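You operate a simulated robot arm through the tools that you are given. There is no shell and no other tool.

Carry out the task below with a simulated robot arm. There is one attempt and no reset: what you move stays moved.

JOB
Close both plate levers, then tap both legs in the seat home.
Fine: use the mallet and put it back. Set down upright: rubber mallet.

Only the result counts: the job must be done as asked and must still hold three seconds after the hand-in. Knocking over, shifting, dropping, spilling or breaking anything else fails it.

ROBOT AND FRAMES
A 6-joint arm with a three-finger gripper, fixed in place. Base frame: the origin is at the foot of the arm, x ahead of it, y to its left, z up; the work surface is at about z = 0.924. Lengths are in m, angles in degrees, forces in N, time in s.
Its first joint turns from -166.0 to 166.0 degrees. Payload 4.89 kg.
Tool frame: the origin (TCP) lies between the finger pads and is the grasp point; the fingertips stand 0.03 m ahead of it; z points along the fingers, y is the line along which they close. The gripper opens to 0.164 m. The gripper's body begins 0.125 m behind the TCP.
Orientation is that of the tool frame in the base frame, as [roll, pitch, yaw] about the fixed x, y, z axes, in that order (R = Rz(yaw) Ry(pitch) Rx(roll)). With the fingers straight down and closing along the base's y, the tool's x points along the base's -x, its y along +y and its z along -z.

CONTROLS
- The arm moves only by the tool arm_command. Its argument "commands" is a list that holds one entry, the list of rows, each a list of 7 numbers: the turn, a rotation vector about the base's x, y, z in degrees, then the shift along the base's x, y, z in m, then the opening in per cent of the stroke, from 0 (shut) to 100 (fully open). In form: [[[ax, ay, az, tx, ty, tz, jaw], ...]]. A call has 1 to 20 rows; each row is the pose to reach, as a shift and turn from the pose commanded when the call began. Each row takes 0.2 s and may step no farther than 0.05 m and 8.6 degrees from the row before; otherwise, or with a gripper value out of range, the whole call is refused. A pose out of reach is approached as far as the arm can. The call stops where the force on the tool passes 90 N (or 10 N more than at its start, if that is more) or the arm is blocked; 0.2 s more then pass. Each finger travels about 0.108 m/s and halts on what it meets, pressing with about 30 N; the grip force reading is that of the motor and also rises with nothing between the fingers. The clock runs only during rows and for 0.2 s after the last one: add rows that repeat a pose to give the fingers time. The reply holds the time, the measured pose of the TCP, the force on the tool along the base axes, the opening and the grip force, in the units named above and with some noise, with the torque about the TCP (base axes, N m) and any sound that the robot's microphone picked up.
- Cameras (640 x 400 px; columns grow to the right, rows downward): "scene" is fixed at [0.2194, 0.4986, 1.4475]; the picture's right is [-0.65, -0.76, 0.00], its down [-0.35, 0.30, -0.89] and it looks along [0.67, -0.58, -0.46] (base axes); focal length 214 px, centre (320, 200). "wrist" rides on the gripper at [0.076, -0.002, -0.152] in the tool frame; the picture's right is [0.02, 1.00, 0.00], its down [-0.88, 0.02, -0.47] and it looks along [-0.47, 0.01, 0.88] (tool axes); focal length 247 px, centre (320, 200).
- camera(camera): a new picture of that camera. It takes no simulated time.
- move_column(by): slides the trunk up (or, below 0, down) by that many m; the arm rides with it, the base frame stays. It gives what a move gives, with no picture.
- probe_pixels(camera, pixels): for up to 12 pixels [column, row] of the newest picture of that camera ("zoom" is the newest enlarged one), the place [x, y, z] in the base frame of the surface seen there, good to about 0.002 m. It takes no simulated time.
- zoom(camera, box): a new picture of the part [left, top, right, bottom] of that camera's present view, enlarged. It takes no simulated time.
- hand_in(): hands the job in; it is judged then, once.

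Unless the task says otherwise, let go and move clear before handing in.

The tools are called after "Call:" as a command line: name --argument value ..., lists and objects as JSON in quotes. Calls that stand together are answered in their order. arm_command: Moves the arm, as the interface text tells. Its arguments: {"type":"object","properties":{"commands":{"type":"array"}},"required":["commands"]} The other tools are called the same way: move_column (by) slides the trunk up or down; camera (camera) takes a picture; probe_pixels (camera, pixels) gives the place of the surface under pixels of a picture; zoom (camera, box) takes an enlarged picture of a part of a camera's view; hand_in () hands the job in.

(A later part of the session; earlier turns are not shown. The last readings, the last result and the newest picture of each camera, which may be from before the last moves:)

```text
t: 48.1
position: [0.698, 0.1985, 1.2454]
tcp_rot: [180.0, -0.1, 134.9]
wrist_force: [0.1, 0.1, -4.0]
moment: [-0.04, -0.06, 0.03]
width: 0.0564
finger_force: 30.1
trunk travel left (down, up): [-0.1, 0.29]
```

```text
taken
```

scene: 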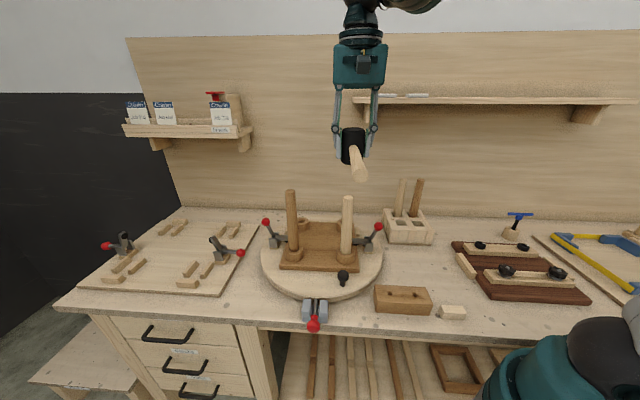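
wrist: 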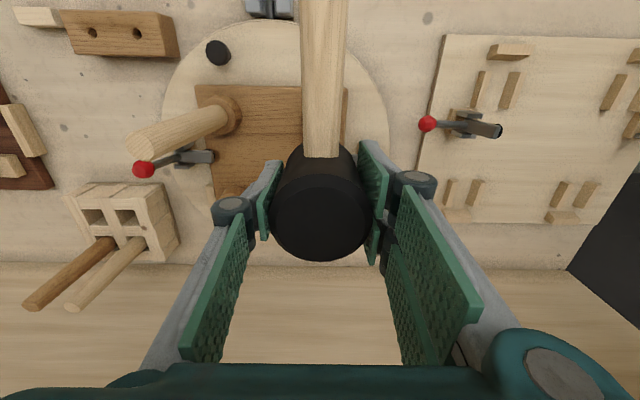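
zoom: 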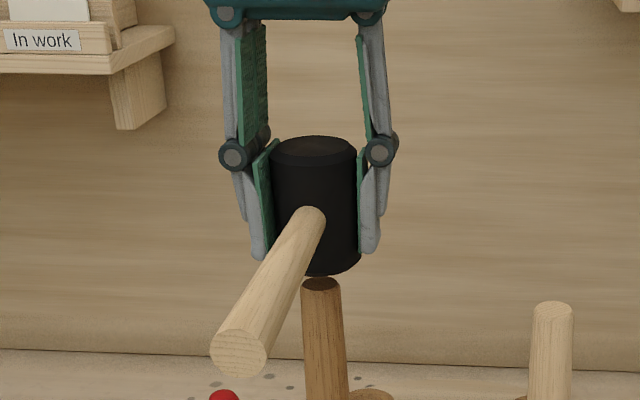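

Aligned within ~2 mm. First tap on the dark leg: rise a little and drive ~10 mm past contact.

Call:
arm_command --commands '[[[0, 0, 0, -0.001, -0.001, 0.018, 20], [0, 0, 0, -0.001, -0.001, 0.018, 20], [0, 0, 0, -0.001, -0.001, -0.024, 20]]]'

Call:
zoom --camera "scene" --box '[270, 235, 310, 265]'

Call:
zoom --camera "scene" --box '[230, 120, 350, 220]'

```text
t: 48.9
position: [0.6938, 0.1941, 1.223]
tcp_rot: [-180.0, -0.2, 134.9]
wrist_force: [-1.4, -0.2, 18.4]
moment: [0.3, -0.03, 0.01]
width: 0.0563
finger_force: 30.0
trunk travel left (down, up): [-0.1, 0.29]
```

```text
13.33 times, centred on (290, 250) of scene
```

zoom: 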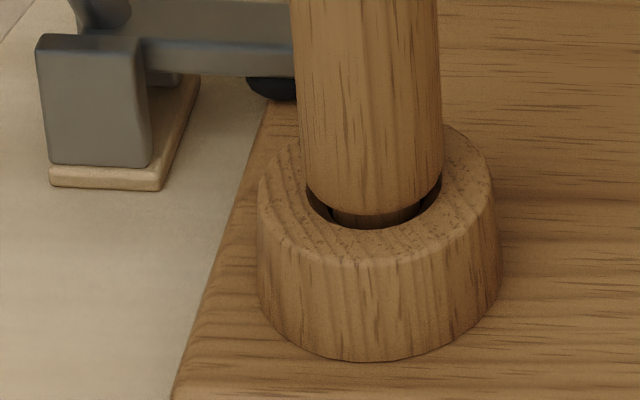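

```text
4.00 times, centred on (290, 170) of scene
```

zoom: 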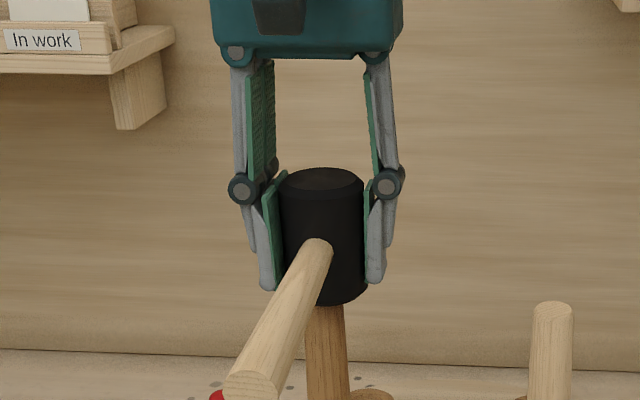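

It moved ~8 mm, like the other leg did. Second tap, about 8 mm further.

Call:
arm_command --commands '[[[0, 0, 0, 0, 0.001, 0.034, 20], [0, 0, 0, 0, 0.001, 0.034, 20], [0, 0, 0, 0, 0.001, -0.008, 20]]]'

Call:
zoom --camera "scene" --box '[270, 235, 310, 265]'

Call:
zoom --camera "scene" --box '[230, 120, 350, 220]'

```text
t: 49.7
position: [0.6926, 0.1983, 1.2156]
tcp_rot: [180.0, -0.1, 135.0]
wrist_force: [-1.6, -1.0, 33.2]
moment: [0.01, -0.12, 0.03]
width: 0.0567
finger_force: 30.0
trunk travel left (down, up): [-0.1, 0.29]
```

```text
13.33 times, centred on (290, 250) of scene
```

zoom: 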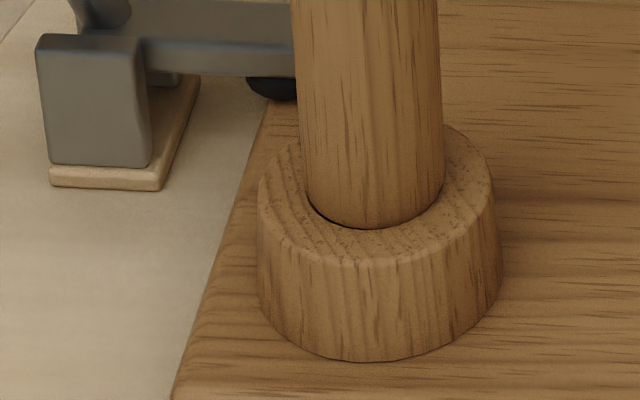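

```text
4.00 times, centred on (290, 170) of scene
```

zoom: 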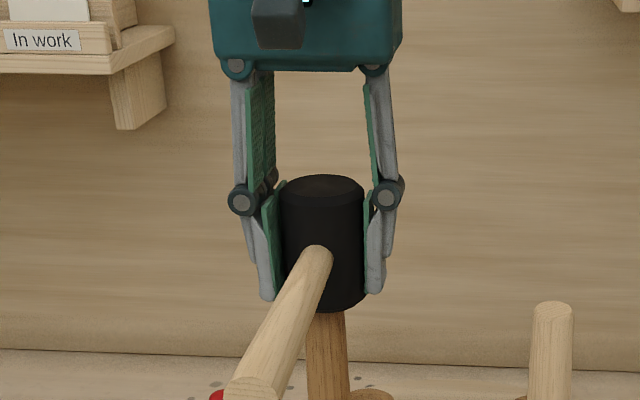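

The dark leg's foot now reaches the collar rim at ~37 N. I'll lift off and measure its top and lean.

Call:
arm_command --commands '[[[0, 0, 0, 0, 0, 0.04, 20], [0, 0, 0, 0, 0, 0.085, 20], [0, 0, 0, 0, 0, 0.1, 20], [0, 0, 0, 0, 0, 0.1, 20]]]'

Call:
zoom --camera "scene" --box '[260, 185, 320, 265]'

Call:
probe_pixels --camera "zoom" --pixels '[[320, 57], [310, 55], [330, 60], [318, 50], [320, 90], [322, 150], [326, 200], [330, 260], [333, 300], [325, 70]]'

Call:
zoom --camera "scene" --box '[283, 240, 303, 255]'

```text
t: 50.7
position: [0.693, 0.1997, 1.3145]
tcp_rot: [-180.0, -0.1, 134.9]
wrist_force: [-0.5, -0.2, -3.7]
moment: [0.02, -0.07, 0.04]
width: 0.0564
finger_force: 29.9
trunk travel left (down, up): [-0.1, 0.29]
```

```text
5.00 times, centred on (290, 225) of scene
```

zoom: 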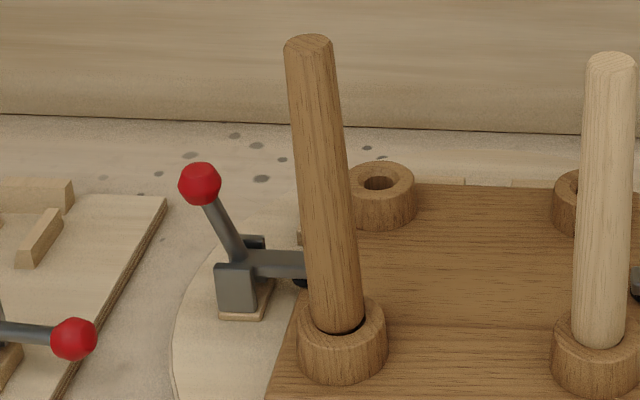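

```text
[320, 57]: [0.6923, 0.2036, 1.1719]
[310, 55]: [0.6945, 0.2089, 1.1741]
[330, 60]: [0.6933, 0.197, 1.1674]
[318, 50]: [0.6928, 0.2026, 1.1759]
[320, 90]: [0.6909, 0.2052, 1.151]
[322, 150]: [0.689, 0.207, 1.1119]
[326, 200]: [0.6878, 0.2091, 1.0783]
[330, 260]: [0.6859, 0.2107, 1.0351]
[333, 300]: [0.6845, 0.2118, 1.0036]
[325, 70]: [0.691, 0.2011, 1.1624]
```

```text
16.00 times, centred on (293, 248) of scene
```

zoom: 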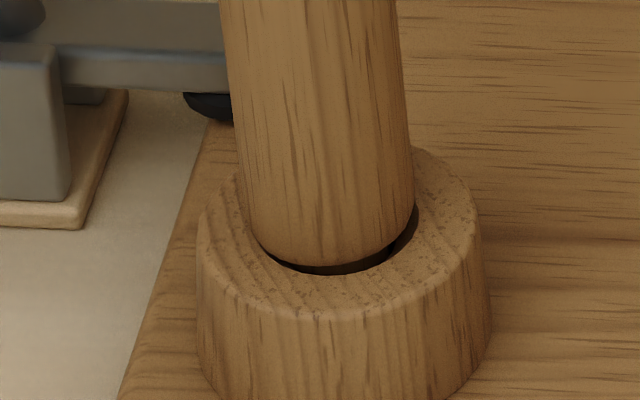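

The dark leg's top is ~1.176 but it now leans away from the camera (gap at the front of its collar). I'll look more closely at it before settling it.

Call:
zoom --camera "scene" --box '[276, 180, 306, 205]'

Call:
probe_pixels --camera "zoom" --pixels '[[285, 215], [250, 215], [330, 215], [285, 200], [285, 235], [265, 225], [310, 205]]'

Call:
camera --camera "wrist"

Call:
camera --camera "scene"

```text
16.00 times, centred on (291, 192) of scene
```

zoom: 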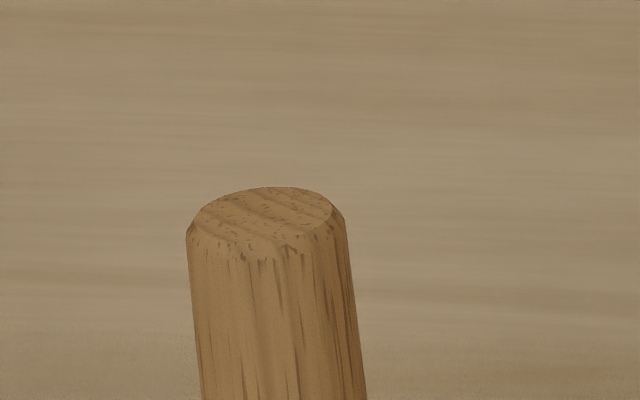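

```text
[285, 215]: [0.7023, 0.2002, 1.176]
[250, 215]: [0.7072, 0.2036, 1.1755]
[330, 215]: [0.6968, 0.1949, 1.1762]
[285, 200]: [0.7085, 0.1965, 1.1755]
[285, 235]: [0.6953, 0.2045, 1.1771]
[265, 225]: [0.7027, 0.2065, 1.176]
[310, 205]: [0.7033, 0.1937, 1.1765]
```

```text
taken
```

wrist: 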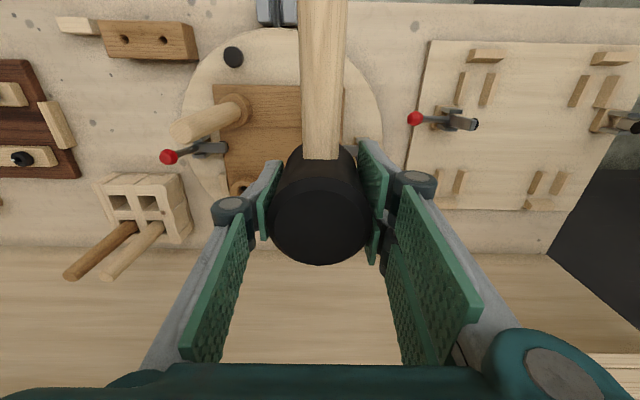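

```text
taken
```

scene: 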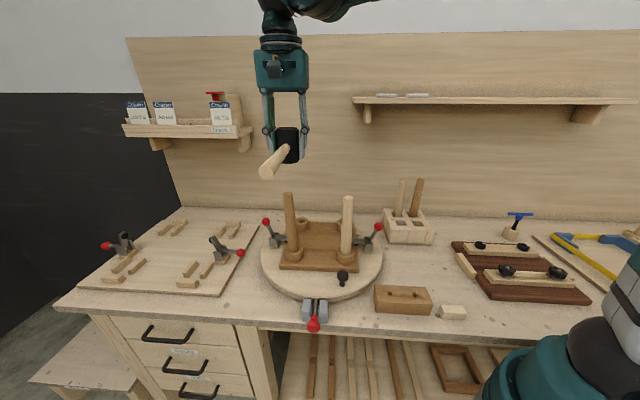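

The dark leg leans ~3° toward +x after release. I'll lower the mallet gently onto it again, press quasi-statically while centred, and watch how it behaves on a slow release.

Call:
arm_command --commands '[[[0, 0, 0, 0.004, 0.001, -0.04, 20], [0, 0, 0, 0.004, 0.001, -0.08, 20], [0, 0, 0, 0.004, 0.001, -0.092, 20], [0, 0, 0, 0.004, 0.001, -0.095, 20], [0, 0, 0, 0.004, 0.001, -0.097, 20], [0, 0, 0, 0.004, 0.001, -0.099, 20], [0, 0, 0, 0.004, 0.001, -0.1, 20]]]'

Call:
zoom --camera "scene" --box '[270, 235, 310, 265]'

Call:
zoom --camera "scene" --box '[230, 130, 350, 270]'

```text
t: 52.3
position: [0.6971, 0.1985, 1.2158]
tcp_rot: [179.9, 0.0, 134.9]
wrist_force: [-2.0, -0.6, 30.2]
moment: [0.05, 0.21, -0.01]
width: 0.0565
finger_force: 30.2
trunk travel left (down, up): [-0.1, 0.29]
```

```text
13.33 times, centred on (290, 250) of scene
```

zoom: 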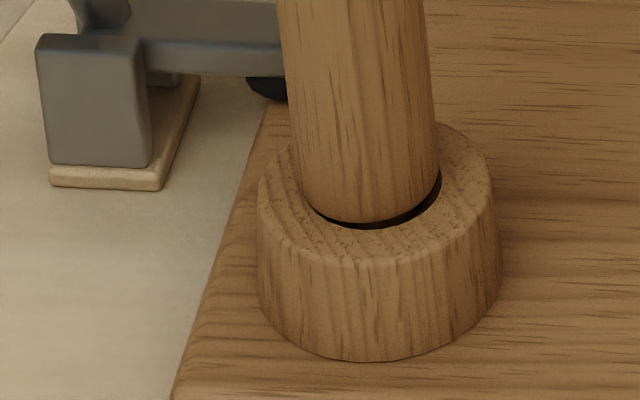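

```text
2.86 times, centred on (290, 200) of scene
```

zoom: 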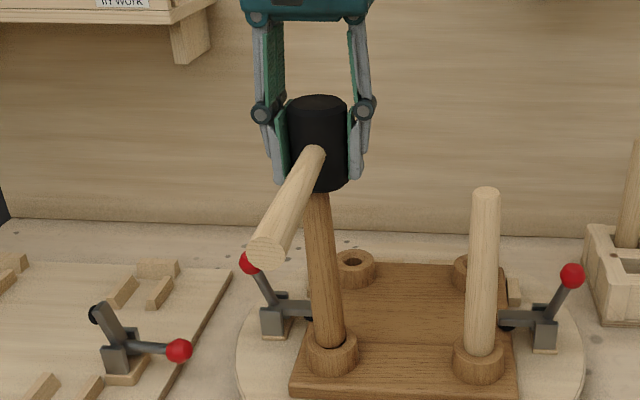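

Under load the rubber face locks the leg's top sideways, so pressing alone won't right it. I'll use that: keep light pressure and drag the top back ~8 mm toward −x (and a bit −y), watching the forces.

Call:
arm_command --commands '[[[0, 0, 0, 0, 0, 0.0005, 20], [0, 0, 0, -0.002, -0.0008, 0.0005, 20], [0, 0, 0, -0.004, -0.0016, 0.0005, 20], [0, 0, 0, -0.006, -0.0024, 0.0005, 20], [0, 0, 0, -0.008, -0.003, 0.0005, 20]]]'

Call:
zoom --camera "scene" --box '[270, 235, 310, 265]'

Call:
zoom --camera "scene" --box '[230, 130, 350, 270]'

```text
t: 53.5
position: [0.6911, 0.1949, 1.2155]
tcp_rot: [-180.0, -0.1, 134.9]
wrist_force: [-1.1, 0.8, 19.9]
moment: [0.27, 0.1, -0.02]
width: 0.0561
finger_force: 29.9
trunk travel left (down, up): [-0.1, 0.29]
```

```text
13.33 times, centred on (290, 250) of scene
```

zoom: 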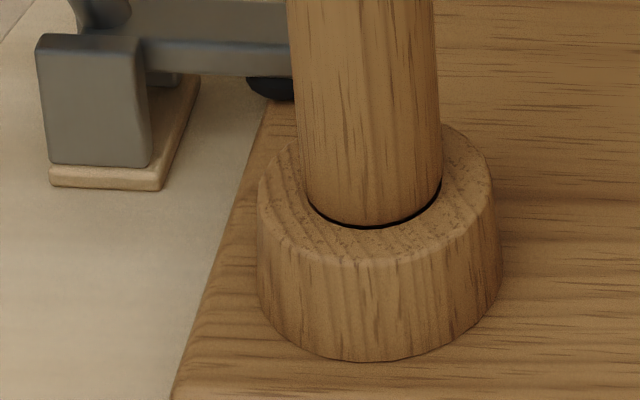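

```text
2.86 times, centred on (290, 200) of scene
```

zoom: 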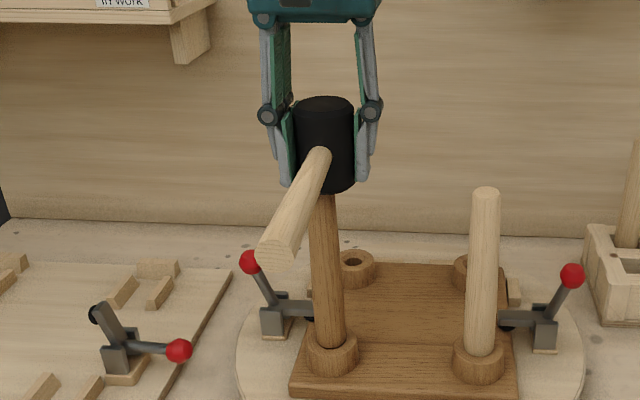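

The leg came upright with very little sideways force and the collar gap is nearly even. Pressing down a bit more here to seat it, then releasing slowly.

Call:
arm_command --commands '[[[0, 0, 0, 0, 0, -0.002, 20], [0, 0, 0, 0, 0, -0.004, 20], [0, 0, 0, 0, 0, -0.004, 20]]]'

Call:
zoom --camera "scene" --box '[270, 235, 310, 265]'

Call:
arm_command --commands '[[[0, 0, 0, 0, 0, 0.002, 20], [0, 0, 0, 0, 0, 0.004, 20], [0, 0, 0, 0, 0, 0.006, 20], [0, 0, 0, 0, 0, 0.008, 20], [0, 0, 0, 0, 0, 0.02, 20], [0, 0, 0, 0, 0, 0.06, 20]]]'

Call:
zoom --camera "scene" --box '[270, 235, 310, 265]'

Call:
zoom --camera "scene" --box '[230, 130, 350, 270]'

```text
t: 54.3
position: [0.6901, 0.1953, 1.2119]
tcp_rot: [180.0, 0.0, 134.9]
wrist_force: [-0.9, -0.5, 31.4]
moment: [-0.14, -0.08, 0.01]
width: 0.0565
finger_force: 29.8
trunk travel left (down, up): [-0.1, 0.29]
```

```text
13.33 times, centred on (290, 250) of scene
```

zoom: 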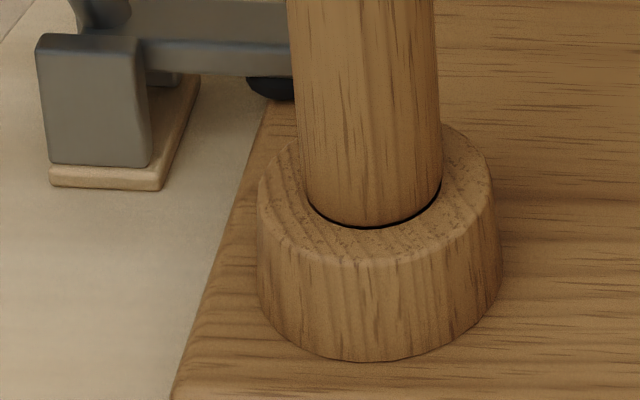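

```text
t: 55.7
position: [0.6901, 0.195, 1.2696]
tcp_rot: [180.0, -0.1, 134.9]
wrist_force: [0.5, -0.2, -4.3]
moment: [-0.03, 0.13, 0.03]
width: 0.0564
finger_force: 30.1
trunk travel left (down, up): [-0.1, 0.29]
```

```text
13.33 times, centred on (290, 250) of scene
```

zoom: 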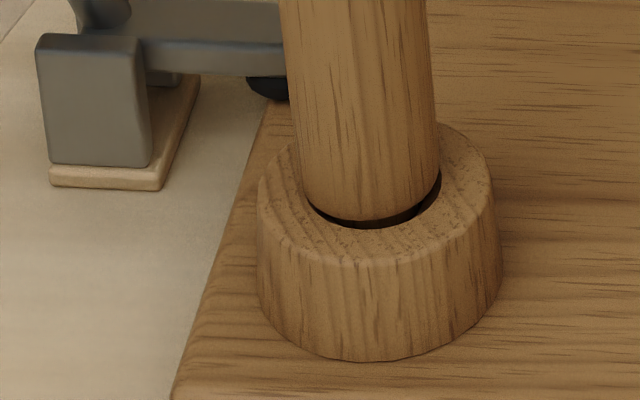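

```text
2.86 times, centred on (290, 200) of scene
```

zoom: 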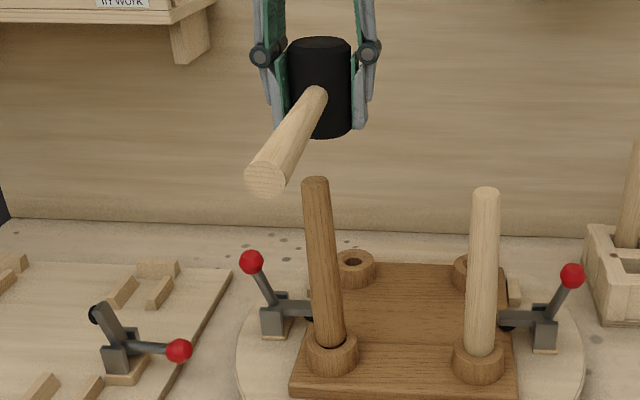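

On release the leg springs back to its lean, so it is elastically held off-axis. I'll re-contact centred on its leaning top with light pressure and over-correct the drag to the other side, then release and look.

Call:
arm_command --commands '[[[0, 0, 0, 0.011, 0.006, -0.02, 20], [0, 0, 0, 0.011, 0.006, -0.045, 20], [0, 0, 0, 0.011, 0.006, -0.055, 20], [0, 0, 0, 0.011, 0.006, -0.0585, 20], [0, 0, 0, 0.011, 0.006, -0.0595, 20], [0, 0, 0, 0.008, 0.0045, -0.0595, 20], [0, 0, 0, 0.005, 0.003, -0.0595, 20], [0, 0, 0, 0.002, 0.001, -0.0595, 20], [0, 0, 0, -0.001, -0.001, -0.0595, 20], [0, 0, 0, -0.004, -0.0025, -0.0595, 20]]]'

Call:
zoom --camera "scene" --box '[270, 235, 310, 265]'

Call:
zoom --camera "scene" --box '[230, 130, 350, 270]'

```text
t: 57.9
position: [0.6869, 0.1935, 1.2132]
tcp_rot: [-180.0, -0.1, 134.9]
wrist_force: [1.1, 2.1, 19.5]
moment: [0.31, -0.3, -0.02]
width: 0.0566
finger_force: 29.8
trunk travel left (down, up): [-0.1, 0.29]
```

```text
13.33 times, centred on (290, 250) of scene
```

zoom: 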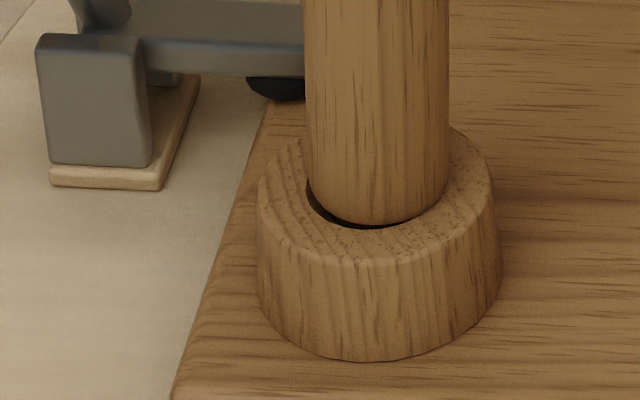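

```text
2.86 times, centred on (290, 200) of scene
```

zoom: 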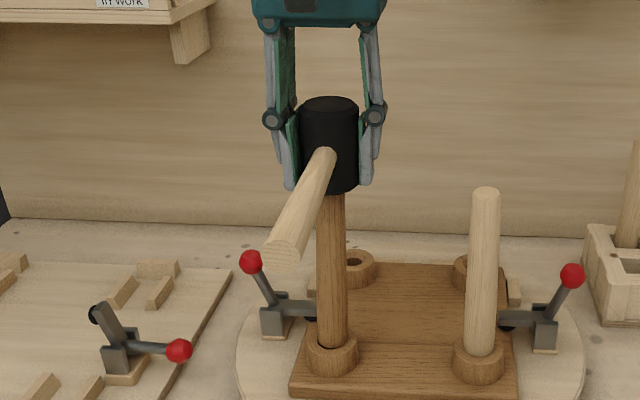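

The leg now leans the other way under light drag (~2 N). Releasing slowly to see where it settles.

Call:
arm_command --commands '[[[0, 0, 0, 0, 0, 0.002, 20], [0, 0, 0, 0, 0, 0.004, 20], [0, 0, 0, 0, 0, 0.008, 20], [0, 0, 0, 0, 0, 0.03, 20], [0, 0, 0, 0, 0, 0.07, 20], [0, 0, 0, 0, 0, 0.1, 20]]]'

Call:
zoom --camera "scene" --box '[270, 235, 310, 265]'

Call:
zoom --camera "scene" --box '[260, 185, 320, 265]'

Call:
probe_pixels --camera "zoom" --pixels '[[320, 90], [324, 150], [327, 200], [331, 260], [334, 300], [315, 48], [322, 45], [310, 48]]'

```text
t: 59.3
position: [0.688, 0.1944, 1.3117]
tcp_rot: [-180.0, -0.2, 134.9]
wrist_force: [0.8, -0.8, -3.3]
moment: [-0.07, -0.03, 0.03]
width: 0.0564
finger_force: 29.8
trunk travel left (down, up): [-0.1, 0.29]
```

```text
13.33 times, centred on (290, 250) of scene
```

zoom: 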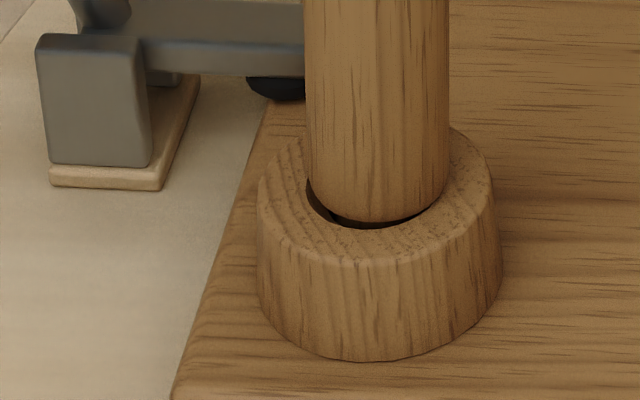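

```text
5.00 times, centred on (290, 225) of scene
```

zoom: 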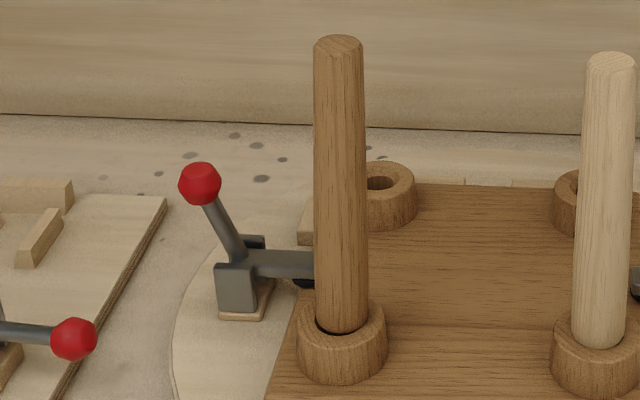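

```text
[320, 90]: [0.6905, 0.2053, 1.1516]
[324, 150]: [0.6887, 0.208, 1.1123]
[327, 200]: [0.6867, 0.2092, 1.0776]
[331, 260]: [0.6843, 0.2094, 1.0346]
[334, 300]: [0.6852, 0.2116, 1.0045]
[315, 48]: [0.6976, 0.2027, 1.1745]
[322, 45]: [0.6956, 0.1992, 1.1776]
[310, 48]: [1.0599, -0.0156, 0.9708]
```

It stays leaning to the other side now. I'll measure its exact top position and centreline, and compare with the light leg.

Call:
probe_pixels --camera "zoom" --pixels '[[338, 43], [330, 43], [347, 43], [339, 90], [340, 150], [340, 200], [341, 260], [342, 300], [610, 61], [608, 90], [603, 200], [599, 310]]'

Call:
zoom --camera "scene" --box '[283, 240, 303, 255]'

Call:
camera --camera "wrist"

```text
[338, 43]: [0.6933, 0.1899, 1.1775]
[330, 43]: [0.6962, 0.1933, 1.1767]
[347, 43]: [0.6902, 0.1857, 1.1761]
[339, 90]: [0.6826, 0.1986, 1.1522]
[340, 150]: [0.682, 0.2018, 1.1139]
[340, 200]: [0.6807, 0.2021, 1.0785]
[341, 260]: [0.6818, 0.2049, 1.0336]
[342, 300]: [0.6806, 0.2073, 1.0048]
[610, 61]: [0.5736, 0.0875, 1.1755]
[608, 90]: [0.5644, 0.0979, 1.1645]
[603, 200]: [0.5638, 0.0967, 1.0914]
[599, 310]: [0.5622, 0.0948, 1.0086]
```

```text
16.00 times, centred on (293, 248) of scene
```

zoom: 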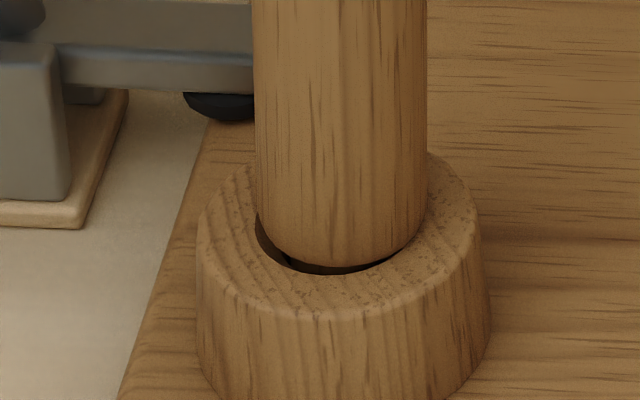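

```text
taken
```

wrist: 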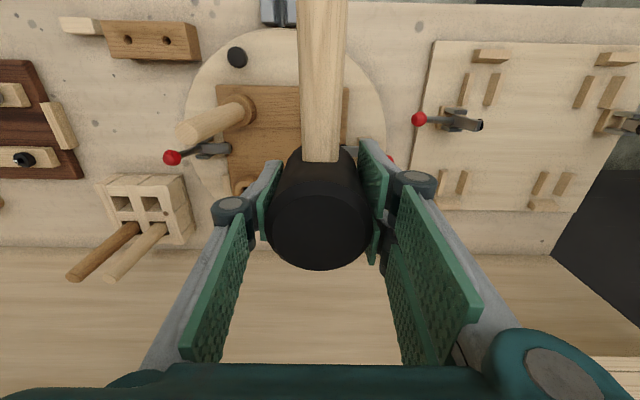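

The readings fit a leg still ~1 mm short of its rim (dark) and ~0.4 mm (light), free to lean until a rim edge touches; my grip has slid up the head ~20 mm, so I'll set the mallet back in its place, re-grip lower on the head, and then give more brisk taps. Moving back above the mallet's spot.

Call:
arm_command --commands '[[[0, 0, 0, -0.0288, -0.0353, 0, 20], [0, 0, 0, -0.0575, -0.0707, 0, 20], [0, 0, 0, -0.0863, -0.106, 0, 20], [0, 0, 0, -0.115, -0.1414, 0, 20], [0, 0, 0, -0.1438, -0.1767, 0, 20], [0, 0, 0, -0.1725, -0.212, 0, 20], [0, 0, 0, -0.2013, -0.2474, 0, 20], [0, 0, 0, -0.23, -0.2827, 0, 20], [0, 0, 0, -0.2588, -0.318, 0, 20], [0, 0, 0, -0.2875, -0.3534, 0, 20], [0, 0, 0, -0.2875, -0.3534, -0.045, 20], [0, 0, 0, -0.2875, -0.3534, -0.09, 20], [0, 0, 0, -0.2875, -0.3534, -0.135, 20], [0, 0, 0, -0.2875, -0.3534, -0.18, 20], [0, 0, 0, -0.2875, -0.3534, -0.225, 20], [0, 0, 0, -0.2875, -0.3534, -0.27, 20], [0, 0, 0, -0.2875, -0.3534, -0.3175, 20], [0, 0, 0, -0.2875, -0.3534, -0.3175, 20]]]'

Call:
camera --camera "wrist"

Call:
zoom --camera "scene" --box '[390, 190, 490, 330]'

Call:
zoom --camera "scene" --box '[260, 180, 400, 300]'

```text
t: 63.1
position: [0.3995, -0.1601, 0.9967]
tcp_rot: [179.9, -0.1, 134.9]
wrist_force: [0.7, -0.8, -4.4]
moment: [0.0, -0.05, -0.03]
width: 0.0561
finger_force: 30.2
trunk travel left (down, up): [-0.1, 0.29]
```

```text
taken
```

wrist: 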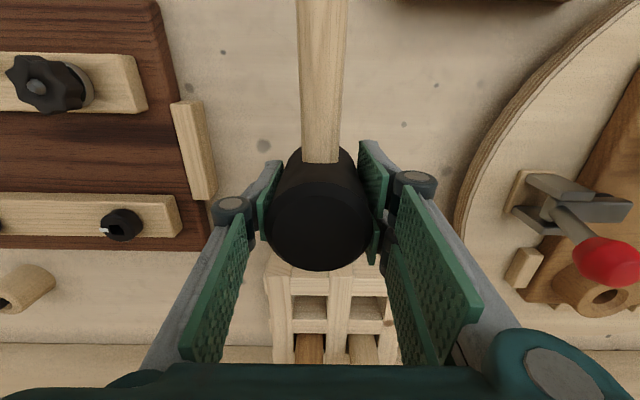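

```text
2.86 times, centred on (440, 260) of scene
```

zoom: 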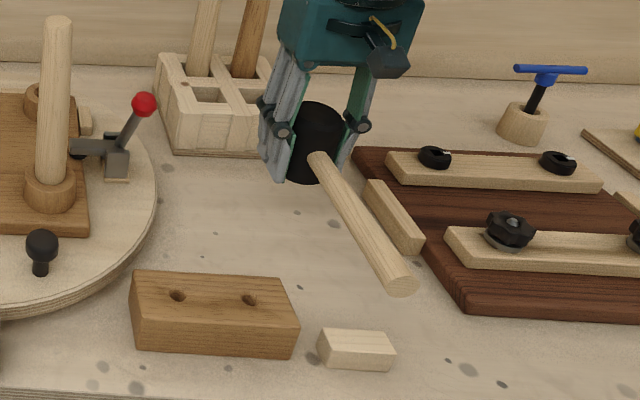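

```text
3.33 times, centred on (330, 240) of scene
```

zoom: 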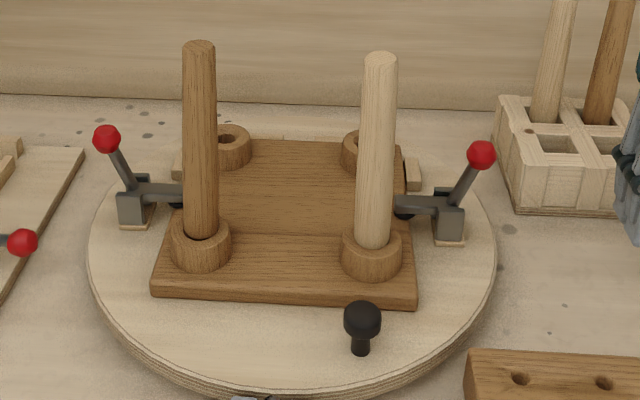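

The view matches the original pick pose to about a millimetre. I'll check the handle's levelness before lowering.

Call:
probe_pixels --camera "wrist" --pixels '[[321, 140], [321, 110], [322, 80], [322, 50], [322, 20], [319, 220], [275, 215], [365, 215], [319, 260], [319, 185]]'

Call:
probe_pixels --camera "scene" --pixels '[[467, 288], [465, 284], [470, 287], [455, 266], [445, 247], [440, 229], [452, 310], [445, 310], [460, 312], [436, 247], [436, 231]]'

```text
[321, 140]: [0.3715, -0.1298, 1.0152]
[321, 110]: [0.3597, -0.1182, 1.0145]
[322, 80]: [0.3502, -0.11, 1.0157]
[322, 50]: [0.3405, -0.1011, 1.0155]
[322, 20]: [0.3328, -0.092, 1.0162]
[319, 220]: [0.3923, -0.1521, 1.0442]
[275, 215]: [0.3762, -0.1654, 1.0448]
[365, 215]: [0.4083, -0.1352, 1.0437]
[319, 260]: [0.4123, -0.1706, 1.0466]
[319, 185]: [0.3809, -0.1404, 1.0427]
```

```text
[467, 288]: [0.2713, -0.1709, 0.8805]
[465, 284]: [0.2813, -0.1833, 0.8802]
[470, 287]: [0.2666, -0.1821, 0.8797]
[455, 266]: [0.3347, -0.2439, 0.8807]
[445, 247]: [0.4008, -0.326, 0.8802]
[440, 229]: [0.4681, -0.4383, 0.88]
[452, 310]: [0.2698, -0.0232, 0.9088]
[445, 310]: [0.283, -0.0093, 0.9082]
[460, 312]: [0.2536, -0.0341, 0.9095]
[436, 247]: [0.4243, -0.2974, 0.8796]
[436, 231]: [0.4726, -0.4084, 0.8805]
```

The mallet is level. Lowering it toward the bench at the original spot, watching for contact.

Call:
arm_command --commands '[[[0, 0, 0, 0.0005, 0.0005, -0.04, 20], [0, 0, 0, 0.0005, 0.0005, -0.068, 20], [0, 0, 0, 0.0005, 0.0005, -0.074, 20], [0, 0, 0, 0.0005, 0.0005, -0.076, 20]]]'

Call:
camera --camera "scene"

Call:
zoom --camera "scene" --box '[400, 220, 480, 330]'

```text
t: 64.1
position: [0.3988, -0.1577, 0.9175]
tcp_rot: [-179.9, -0.1, 134.9]
wrist_force: [0.2, -0.3, -4.6]
moment: [0.0, -0.01, 0.01]
width: 0.0565
finger_force: 30.4
trunk travel left (down, up): [-0.1, 0.29]
```

```text
taken
```

scene: 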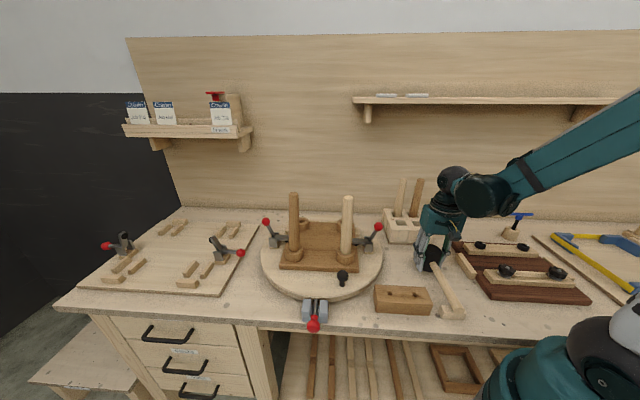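

```text
3.64 times, centred on (440, 275) of scene
```

zoom: 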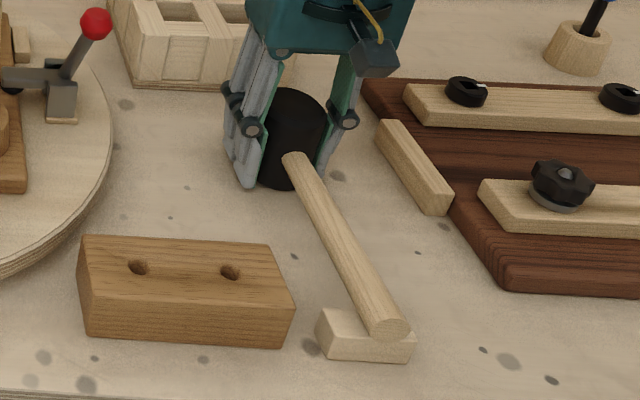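

No contact yet (still carrying 4.6 N). Easing down another few millimetres.

Call:
arm_command --commands '[[[0, 0, 0, 0, 0, -0.001, 20], [0, 0, 0, 0, 0, -0.002, 20], [0, 0, 0, 0, 0, -0.003, 20]]]'

```text
t: 64.9
position: [0.3989, -0.1599, 0.9142]
tcp_rot: [-179.9, -0.1, 134.9]
wrist_force: [-0.4, -0.6, 22.8]
moment: [-0.45, -0.12, -0.01]
width: 0.0566
finger_force: 30.5
trunk travel left (down, up): [-0.1, 0.29]
```

Contact made (+23 N). I'll relieve the load, open the fingers, rise to z≈0.943, and re-grip.

Call:
arm_command --commands '[[[0, 0, 0, 0, 0, 0.0015, 20], [0, 0, 0, 0, 0, 0.002, 20], [0, 0, 0, 0, 0, 0.002, 36], [0, 0, 0, 0, 0, 0.002, 45], [0, 0, 0, 0, 0, 0.002, 45], [0, 0, 0, 0, 0, 0.03, 45], [0, 0, 0, 0, 0, 0.03, 45]]]'

Call:
camera --camera "wrist"

Call:
zoom --camera "scene" --box '[400, 220, 480, 330]'

```text
t: 66.5
position: [0.3969, -0.1596, 0.9437]
tcp_rot: [180.0, -0.3, 135.0]
wrist_force: [0.5, -0.3, 0.6]
moment: [0.04, 0.05, 0.0]
width: 0.0736
finger_force: 0.2
trunk travel left (down, up): [-0.1, 0.29]
```

```text
taken
```

wrist: 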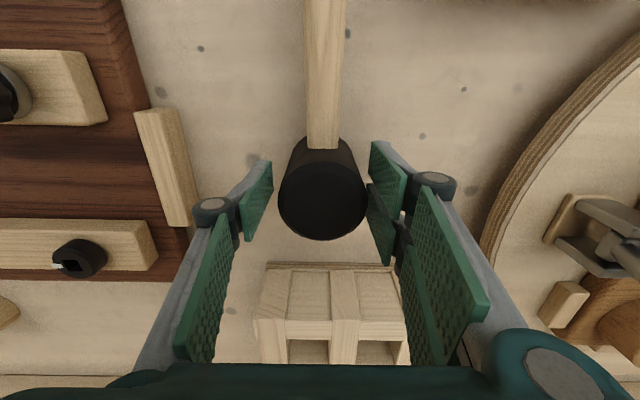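

```text
3.64 times, centred on (440, 275) of scene
```

zoom: 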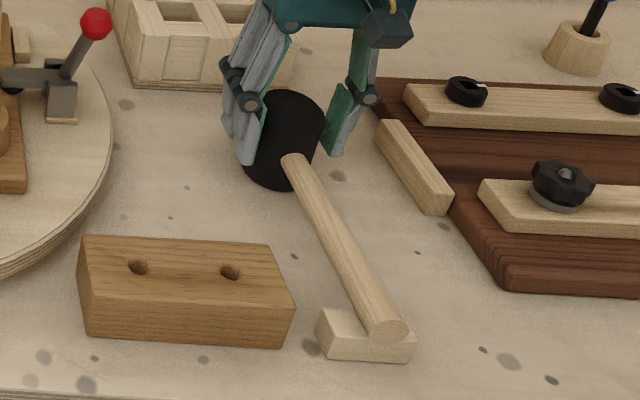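

The mallet stands back at its place with the handle on its rest. I'll compare its position with the original numbers.

Call:
probe_pixels --camera "wrist" --pixels '[[323, 120], [323, 80], [324, 40], [324, 10], [322, 190], [281, 190], [363, 190], [322, 235], [322, 160]]'

Call:
probe_pixels --camera "scene" --pixels '[[455, 305], [446, 285], [440, 275], [452, 313], [430, 260], [447, 307], [462, 312]]'

```text
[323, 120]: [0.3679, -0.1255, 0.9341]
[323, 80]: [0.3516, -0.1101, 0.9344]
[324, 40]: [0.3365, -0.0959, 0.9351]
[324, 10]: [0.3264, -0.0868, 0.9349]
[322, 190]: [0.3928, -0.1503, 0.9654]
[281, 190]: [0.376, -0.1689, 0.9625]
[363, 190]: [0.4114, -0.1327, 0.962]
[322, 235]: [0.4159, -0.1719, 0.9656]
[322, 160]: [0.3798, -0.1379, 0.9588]
```

```text
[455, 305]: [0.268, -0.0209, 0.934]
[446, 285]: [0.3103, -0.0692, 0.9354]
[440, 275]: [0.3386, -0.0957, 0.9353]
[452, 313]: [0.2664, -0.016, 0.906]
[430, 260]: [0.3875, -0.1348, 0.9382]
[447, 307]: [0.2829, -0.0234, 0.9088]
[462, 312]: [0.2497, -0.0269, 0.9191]
```

It's back within 1–2 mm of the original spot. Re-gripping lower on the head and lifting.

Call:
arm_command --commands '[[[0, 0, 0, 0.0015, 0.0015, 0, 45], [0, 0, 0, 0.0015, 0.0015, 0, 35], [0, 0, 0, 0.0015, 0.0015, 0, 20], [0, 0, 0, 0.0015, 0.0015, 0, 20], [0, 0, 0, 0.0015, 0.0015, 0, 20], [0, 0, 0, 0.0015, 0.0015, 0.01, 20], [0, 0, 0, 0.0015, 0.0015, 0.03, 20], [0, 0, 0, 0.0015, 0.0015, 0.05, 20], [0, 0, 0, 0.0015, 0.0015, 0.05, 20]]]'

Call:
camera --camera "wrist"

Call:
zoom --camera "scene" --box '[400, 200, 480, 330]'

```text
t: 68.5
position: [0.4008, -0.1597, 0.9941]
tcp_rot: [179.9, -0.1, 134.9]
wrist_force: [0.0, 0.2, -4.9]
moment: [-0.03, -0.02, 0.0]
width: 0.0564
finger_force: 30.0
trunk travel left (down, up): [-0.1, 0.29]
```

```text
taken
```

wrist: 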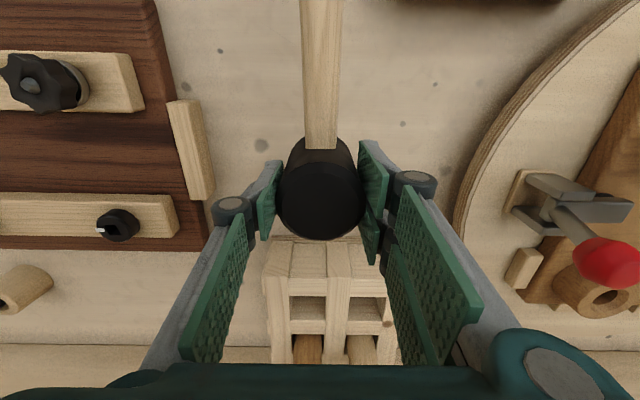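

```text
3.08 times, centred on (440, 265) of scene
```

zoom: 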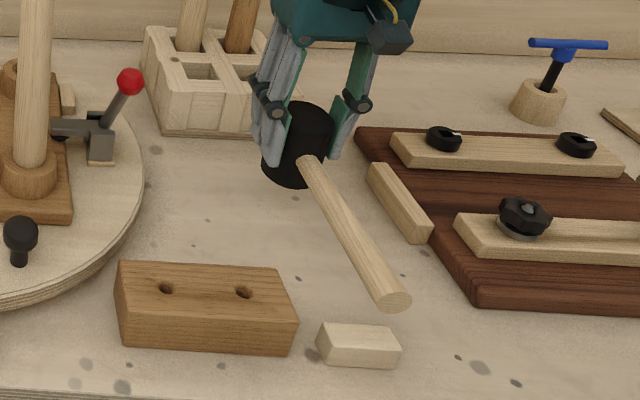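

Good grip, level. Raising and travelling back to the dark leg.

Call:
arm_command --commands '[[[0, 0, 0, 0, 0, 0.045, 20], [0, 0, 0, 0, 0, 0.09, 20], [0, 0, 0, 0, 0, 0.135, 20], [0, 0, 0, 0, 0, 0.18, 20], [0, 0, 0, 0, 0, 0.225, 20], [0, 0, 0, 0, 0, 0.27, 20], [0, 0, 0, 0, 0, 0.315, 20], [0, 0, 0, 0.018, 0.022, 0.32, 20], [0, 0, 0, 0.045, 0.054, 0.32, 20], [0, 0, 0, 0.074, 0.089, 0.32, 20], [0, 0, 0, 0.103, 0.124, 0.32, 20], [0, 0, 0, 0.132, 0.159, 0.32, 20], [0, 0, 0, 0.161, 0.194, 0.32, 20], [0, 0, 0, 0.19, 0.229, 0.32, 20], [0, 0, 0, 0.219, 0.263, 0.32, 20], [0, 0, 0, 0.248, 0.297, 0.32, 20], [0, 0, 0, 0.275, 0.329, 0.32, 20], [0, 0, 0, 0.2947, 0.3527, 0.32, 20], [0, 0, 0, 0.2947, 0.3527, 0.291, 20], [0, 0, 0, 0.2947, 0.3527, 0.291, 20]]]'

Call:
zoom --camera "scene" --box '[230, 110, 350, 260]'

Call:
zoom --camera "scene" --box '[276, 180, 306, 205]'

Call:
probe_pixels --camera "zoom" --pixels '[[380, 210], [360, 210], [400, 215], [370, 200], [375, 225], [340, 215]]'

```text
t: 72.7
position: [0.6942, 0.1942, 1.2855]
tcp_rot: [180.0, -0.1, 134.9]
wrist_force: [-0.4, 1.1, -4.5]
moment: [-0.08, 0.04, 0.0]
width: 0.0564
finger_force: 29.7
trunk travel left (down, up): [-0.1, 0.29]
```

```text
2.67 times, centred on (290, 185) of scene
```

zoom: 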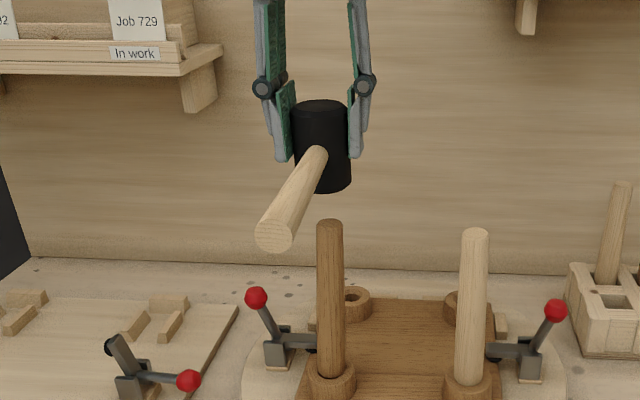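

```text
16.00 times, centred on (291, 192) of scene
```

zoom: 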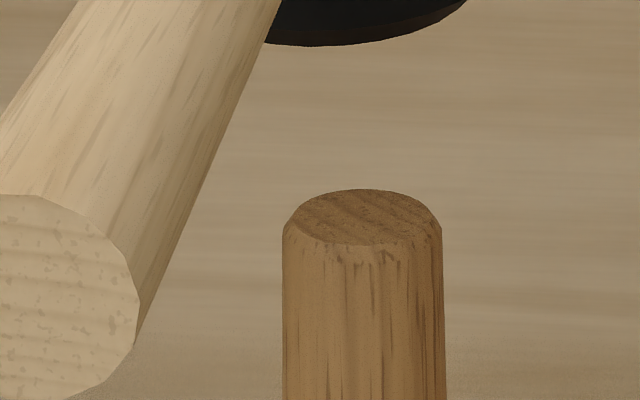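

```text
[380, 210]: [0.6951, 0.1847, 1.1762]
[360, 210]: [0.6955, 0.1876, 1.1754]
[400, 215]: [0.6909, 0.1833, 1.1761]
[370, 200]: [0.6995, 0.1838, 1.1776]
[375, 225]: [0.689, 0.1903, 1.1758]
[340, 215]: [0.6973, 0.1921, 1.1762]
```

The leg top is at ≈(0.693,0.189); the head sits slightly toward its high side, which helps right it. I'll give one full-speed tap (50 mm stroke, ~5 mm past contact) and lift straight off.

Call:
arm_command --commands '[[[0, 0, 0, 0, 0, -0.05, 20], [0, 0, 0, 0, 0, -0.05, 20], [0, 0, 0, 0, 0, -0.01, 20], [0, 0, 0, 0, 0, 0, 20]]]'

Call:
zoom --camera "scene" --box '[270, 235, 310, 265]'

Call:
zoom --camera "scene" --box '[260, 185, 320, 265]'

```text
t: 73.7
position: [0.697, 0.1953, 1.2867]
tcp_rot: [-180.0, -0.2, 134.9]
wrist_force: [0.1, 0.6, -4.8]
moment: [-0.03, 0.01, -0.03]
width: 0.0564
finger_force: 30.4
trunk travel left (down, up): [-0.1, 0.29]
```

```text
13.33 times, centred on (290, 250) of scene
```

zoom: 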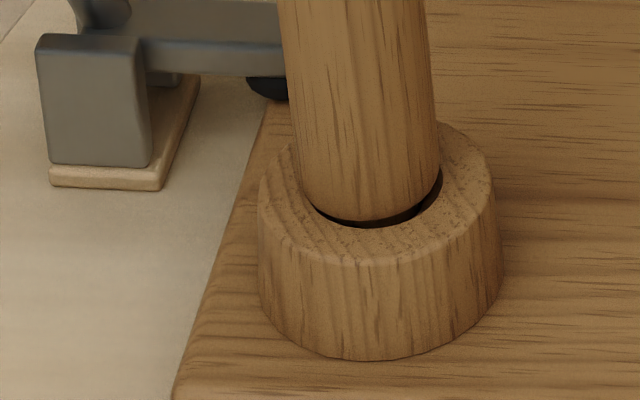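

```text
5.00 times, centred on (290, 225) of scene
```

zoom: 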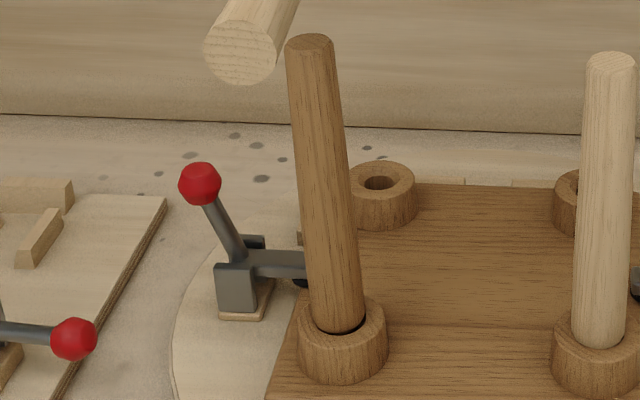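

The tap flipped its lean to the other side. Measuring depth and lean again.

Call:
probe_pixels --camera "zoom" --pixels '[[310, 42], [302, 42], [318, 43], [316, 90], [320, 150], [324, 200], [329, 250], [333, 300]]'

Call:
zoom --camera "scene" --box '[283, 240, 303, 255]'

Call:
probe_pixels --camera "zoom" --pixels '[[320, 230], [320, 255], [330, 268], [330, 285], [400, 230], [430, 220], [250, 220], [225, 230], [300, 310]]'

```text
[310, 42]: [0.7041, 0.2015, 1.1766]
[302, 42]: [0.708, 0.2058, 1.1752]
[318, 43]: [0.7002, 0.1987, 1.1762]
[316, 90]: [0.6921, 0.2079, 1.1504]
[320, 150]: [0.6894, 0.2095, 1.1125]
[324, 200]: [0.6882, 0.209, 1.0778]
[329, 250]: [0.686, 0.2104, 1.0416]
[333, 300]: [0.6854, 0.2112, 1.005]
```

```text
16.00 times, centred on (293, 248) of scene
```

zoom: 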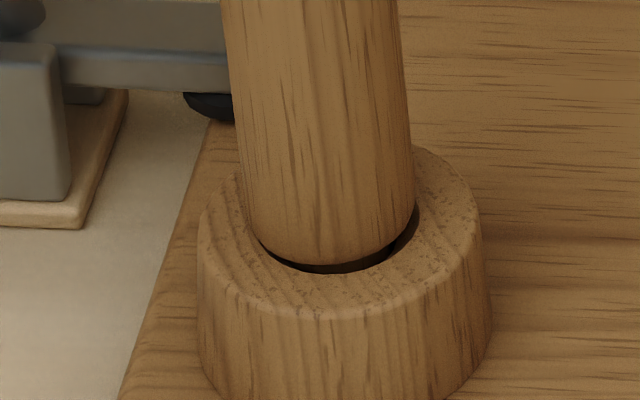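

```text
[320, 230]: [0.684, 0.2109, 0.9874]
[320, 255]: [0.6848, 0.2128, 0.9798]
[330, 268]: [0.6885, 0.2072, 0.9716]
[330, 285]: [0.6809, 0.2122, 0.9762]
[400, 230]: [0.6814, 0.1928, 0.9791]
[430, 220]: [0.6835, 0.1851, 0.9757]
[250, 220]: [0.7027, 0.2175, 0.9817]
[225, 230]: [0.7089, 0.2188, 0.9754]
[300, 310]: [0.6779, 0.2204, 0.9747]
```

The dark leg still sits ~1.3 mm higher than the light one and flips between leans, i.e. it's not fully seated. I'll fix the collar's centre exactly so I can hold the leg upright while driving it.

Call:
probe_pixels --camera "zoom" --pixels '[[206, 225], [478, 225], [341, 312], [260, 295], [420, 290], [470, 260], [215, 260], [440, 165], [455, 180], [225, 190]]'

Call:
zoom --camera "scene" --box '[337, 245, 357, 260]'

Call:
probe_pixels --camera "zoom" --pixels '[[165, 170], [437, 170], [300, 275], [215, 255], [390, 255], [425, 215], [175, 215], [200, 125], [400, 125], [300, 232], [300, 225]]'

```text
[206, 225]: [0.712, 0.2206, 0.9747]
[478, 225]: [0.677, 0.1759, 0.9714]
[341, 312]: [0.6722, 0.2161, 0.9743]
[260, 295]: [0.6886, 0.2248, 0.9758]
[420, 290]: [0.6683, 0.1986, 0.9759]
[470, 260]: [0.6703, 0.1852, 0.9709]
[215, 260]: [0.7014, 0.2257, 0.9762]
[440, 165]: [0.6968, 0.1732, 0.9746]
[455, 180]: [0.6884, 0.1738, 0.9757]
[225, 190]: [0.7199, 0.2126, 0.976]
```

```text
16.00 times, centred on (347, 252) of scene
```

zoom: 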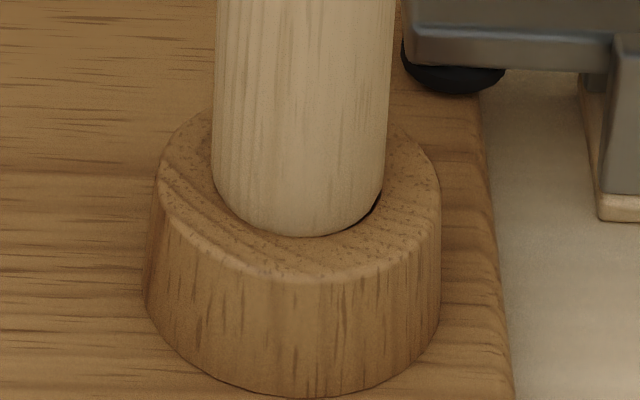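

```text
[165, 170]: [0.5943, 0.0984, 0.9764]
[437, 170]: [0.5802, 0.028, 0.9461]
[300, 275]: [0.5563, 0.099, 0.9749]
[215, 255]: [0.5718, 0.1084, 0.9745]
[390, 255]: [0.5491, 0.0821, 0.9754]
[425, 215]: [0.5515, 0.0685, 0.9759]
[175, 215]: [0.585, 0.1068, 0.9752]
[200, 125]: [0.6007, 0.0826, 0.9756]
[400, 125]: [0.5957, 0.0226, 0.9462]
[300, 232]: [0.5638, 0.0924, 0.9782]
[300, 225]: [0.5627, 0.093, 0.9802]
```

Collar centres: dark (0.695,0.200), light (0.575,0.082). I'll come down softly onto the dark leg's leaning top to find contact.

Call:
arm_command --commands '[[[0, 0, 0, 0.0095, 0.005, 0, 20], [0, 0, 0, 0.0095, 0.005, -0.03, 20], [0, 0, 0, 0.0095, 0.005, -0.045, 20], [0, 0, 0, 0.0095, 0.005, -0.047, 20], [0, 0, 0, 0.0095, 0.005, -0.049, 20], [0, 0, 0, 0.0095, 0.005, -0.051, 20]]]'

Call:
zoom --camera "scene" --box '[230, 130, 350, 270]'

```text
t: 75.1
position: [0.7039, 0.199, 1.2343]
tcp_rot: [180.0, -0.1, 134.9]
wrist_force: [0.5, 0.3, 24.5]
moment: [-0.1, 0.37, 0.0]
width: 0.0565
finger_force: 29.9
trunk travel left (down, up): [-0.1, 0.29]
```

```text
2.86 times, centred on (290, 200) of scene
```

zoom: 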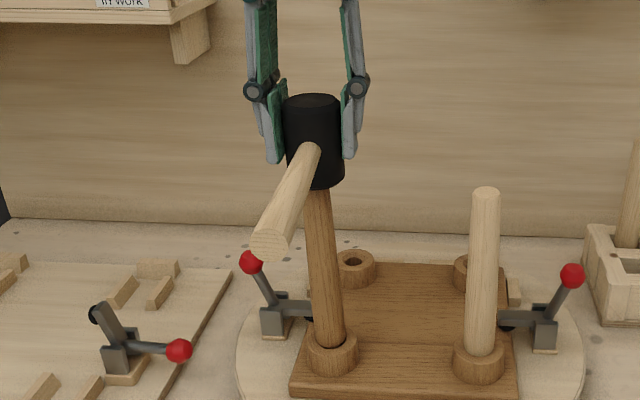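

Contact at ~29 N. Now I'll drag the top to the upright position and dither ±3 mm around it while keeping firm downward pressure to work the tenon home.

Call:
arm_command --commands '[[[0, 0, 0, -0.003, -0.0008, 0, 20], [0, 0, 0, -0.006, -0.0017, -0.0005, 20], [0, 0, 0, -0.009, -0.0025, -0.001, 20], [0, 0, 0, -0.012, -0.0025, -0.0015, 20], [0, 0, 0, -0.009, 0.0005, -0.002, 20], [0, 0, 0, -0.006, -0.0025, -0.0025, 20], [0, 0, 0, -0.009, -0.0055, -0.003, 20], [0, 0, 0, -0.009, -0.0025, -0.0035, 20]]]'

Call:
zoom --camera "scene" --box '[283, 240, 303, 255]'

Call:
zoom --camera "scene" --box '[230, 130, 350, 270]'

```text
t: 76.9
position: [0.6946, 0.1962, 1.2311]
tcp_rot: [180.0, -0.2, 134.9]
wrist_force: [1.1, -1.4, 31.4]
moment: [-0.15, -0.11, 0.02]
width: 0.0564
finger_force: 30.1
trunk travel left (down, up): [-0.1, 0.29]
```

```text
16.00 times, centred on (293, 248) of scene
```

zoom: 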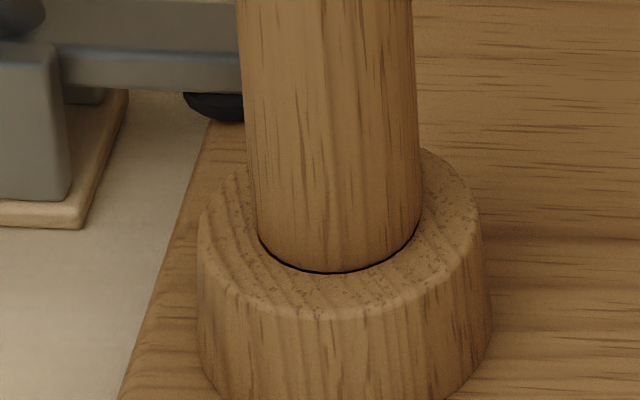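

```text
2.86 times, centred on (290, 200) of scene
```

zoom: 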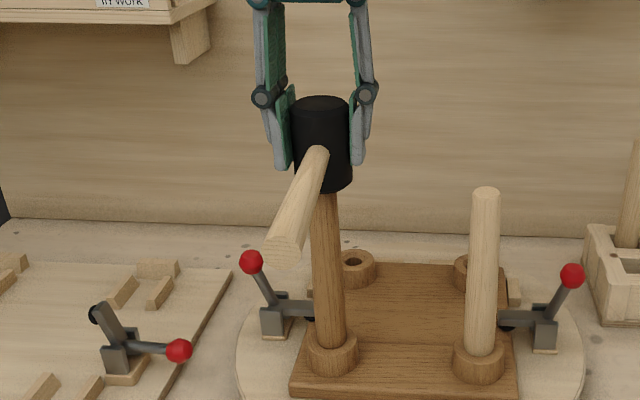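

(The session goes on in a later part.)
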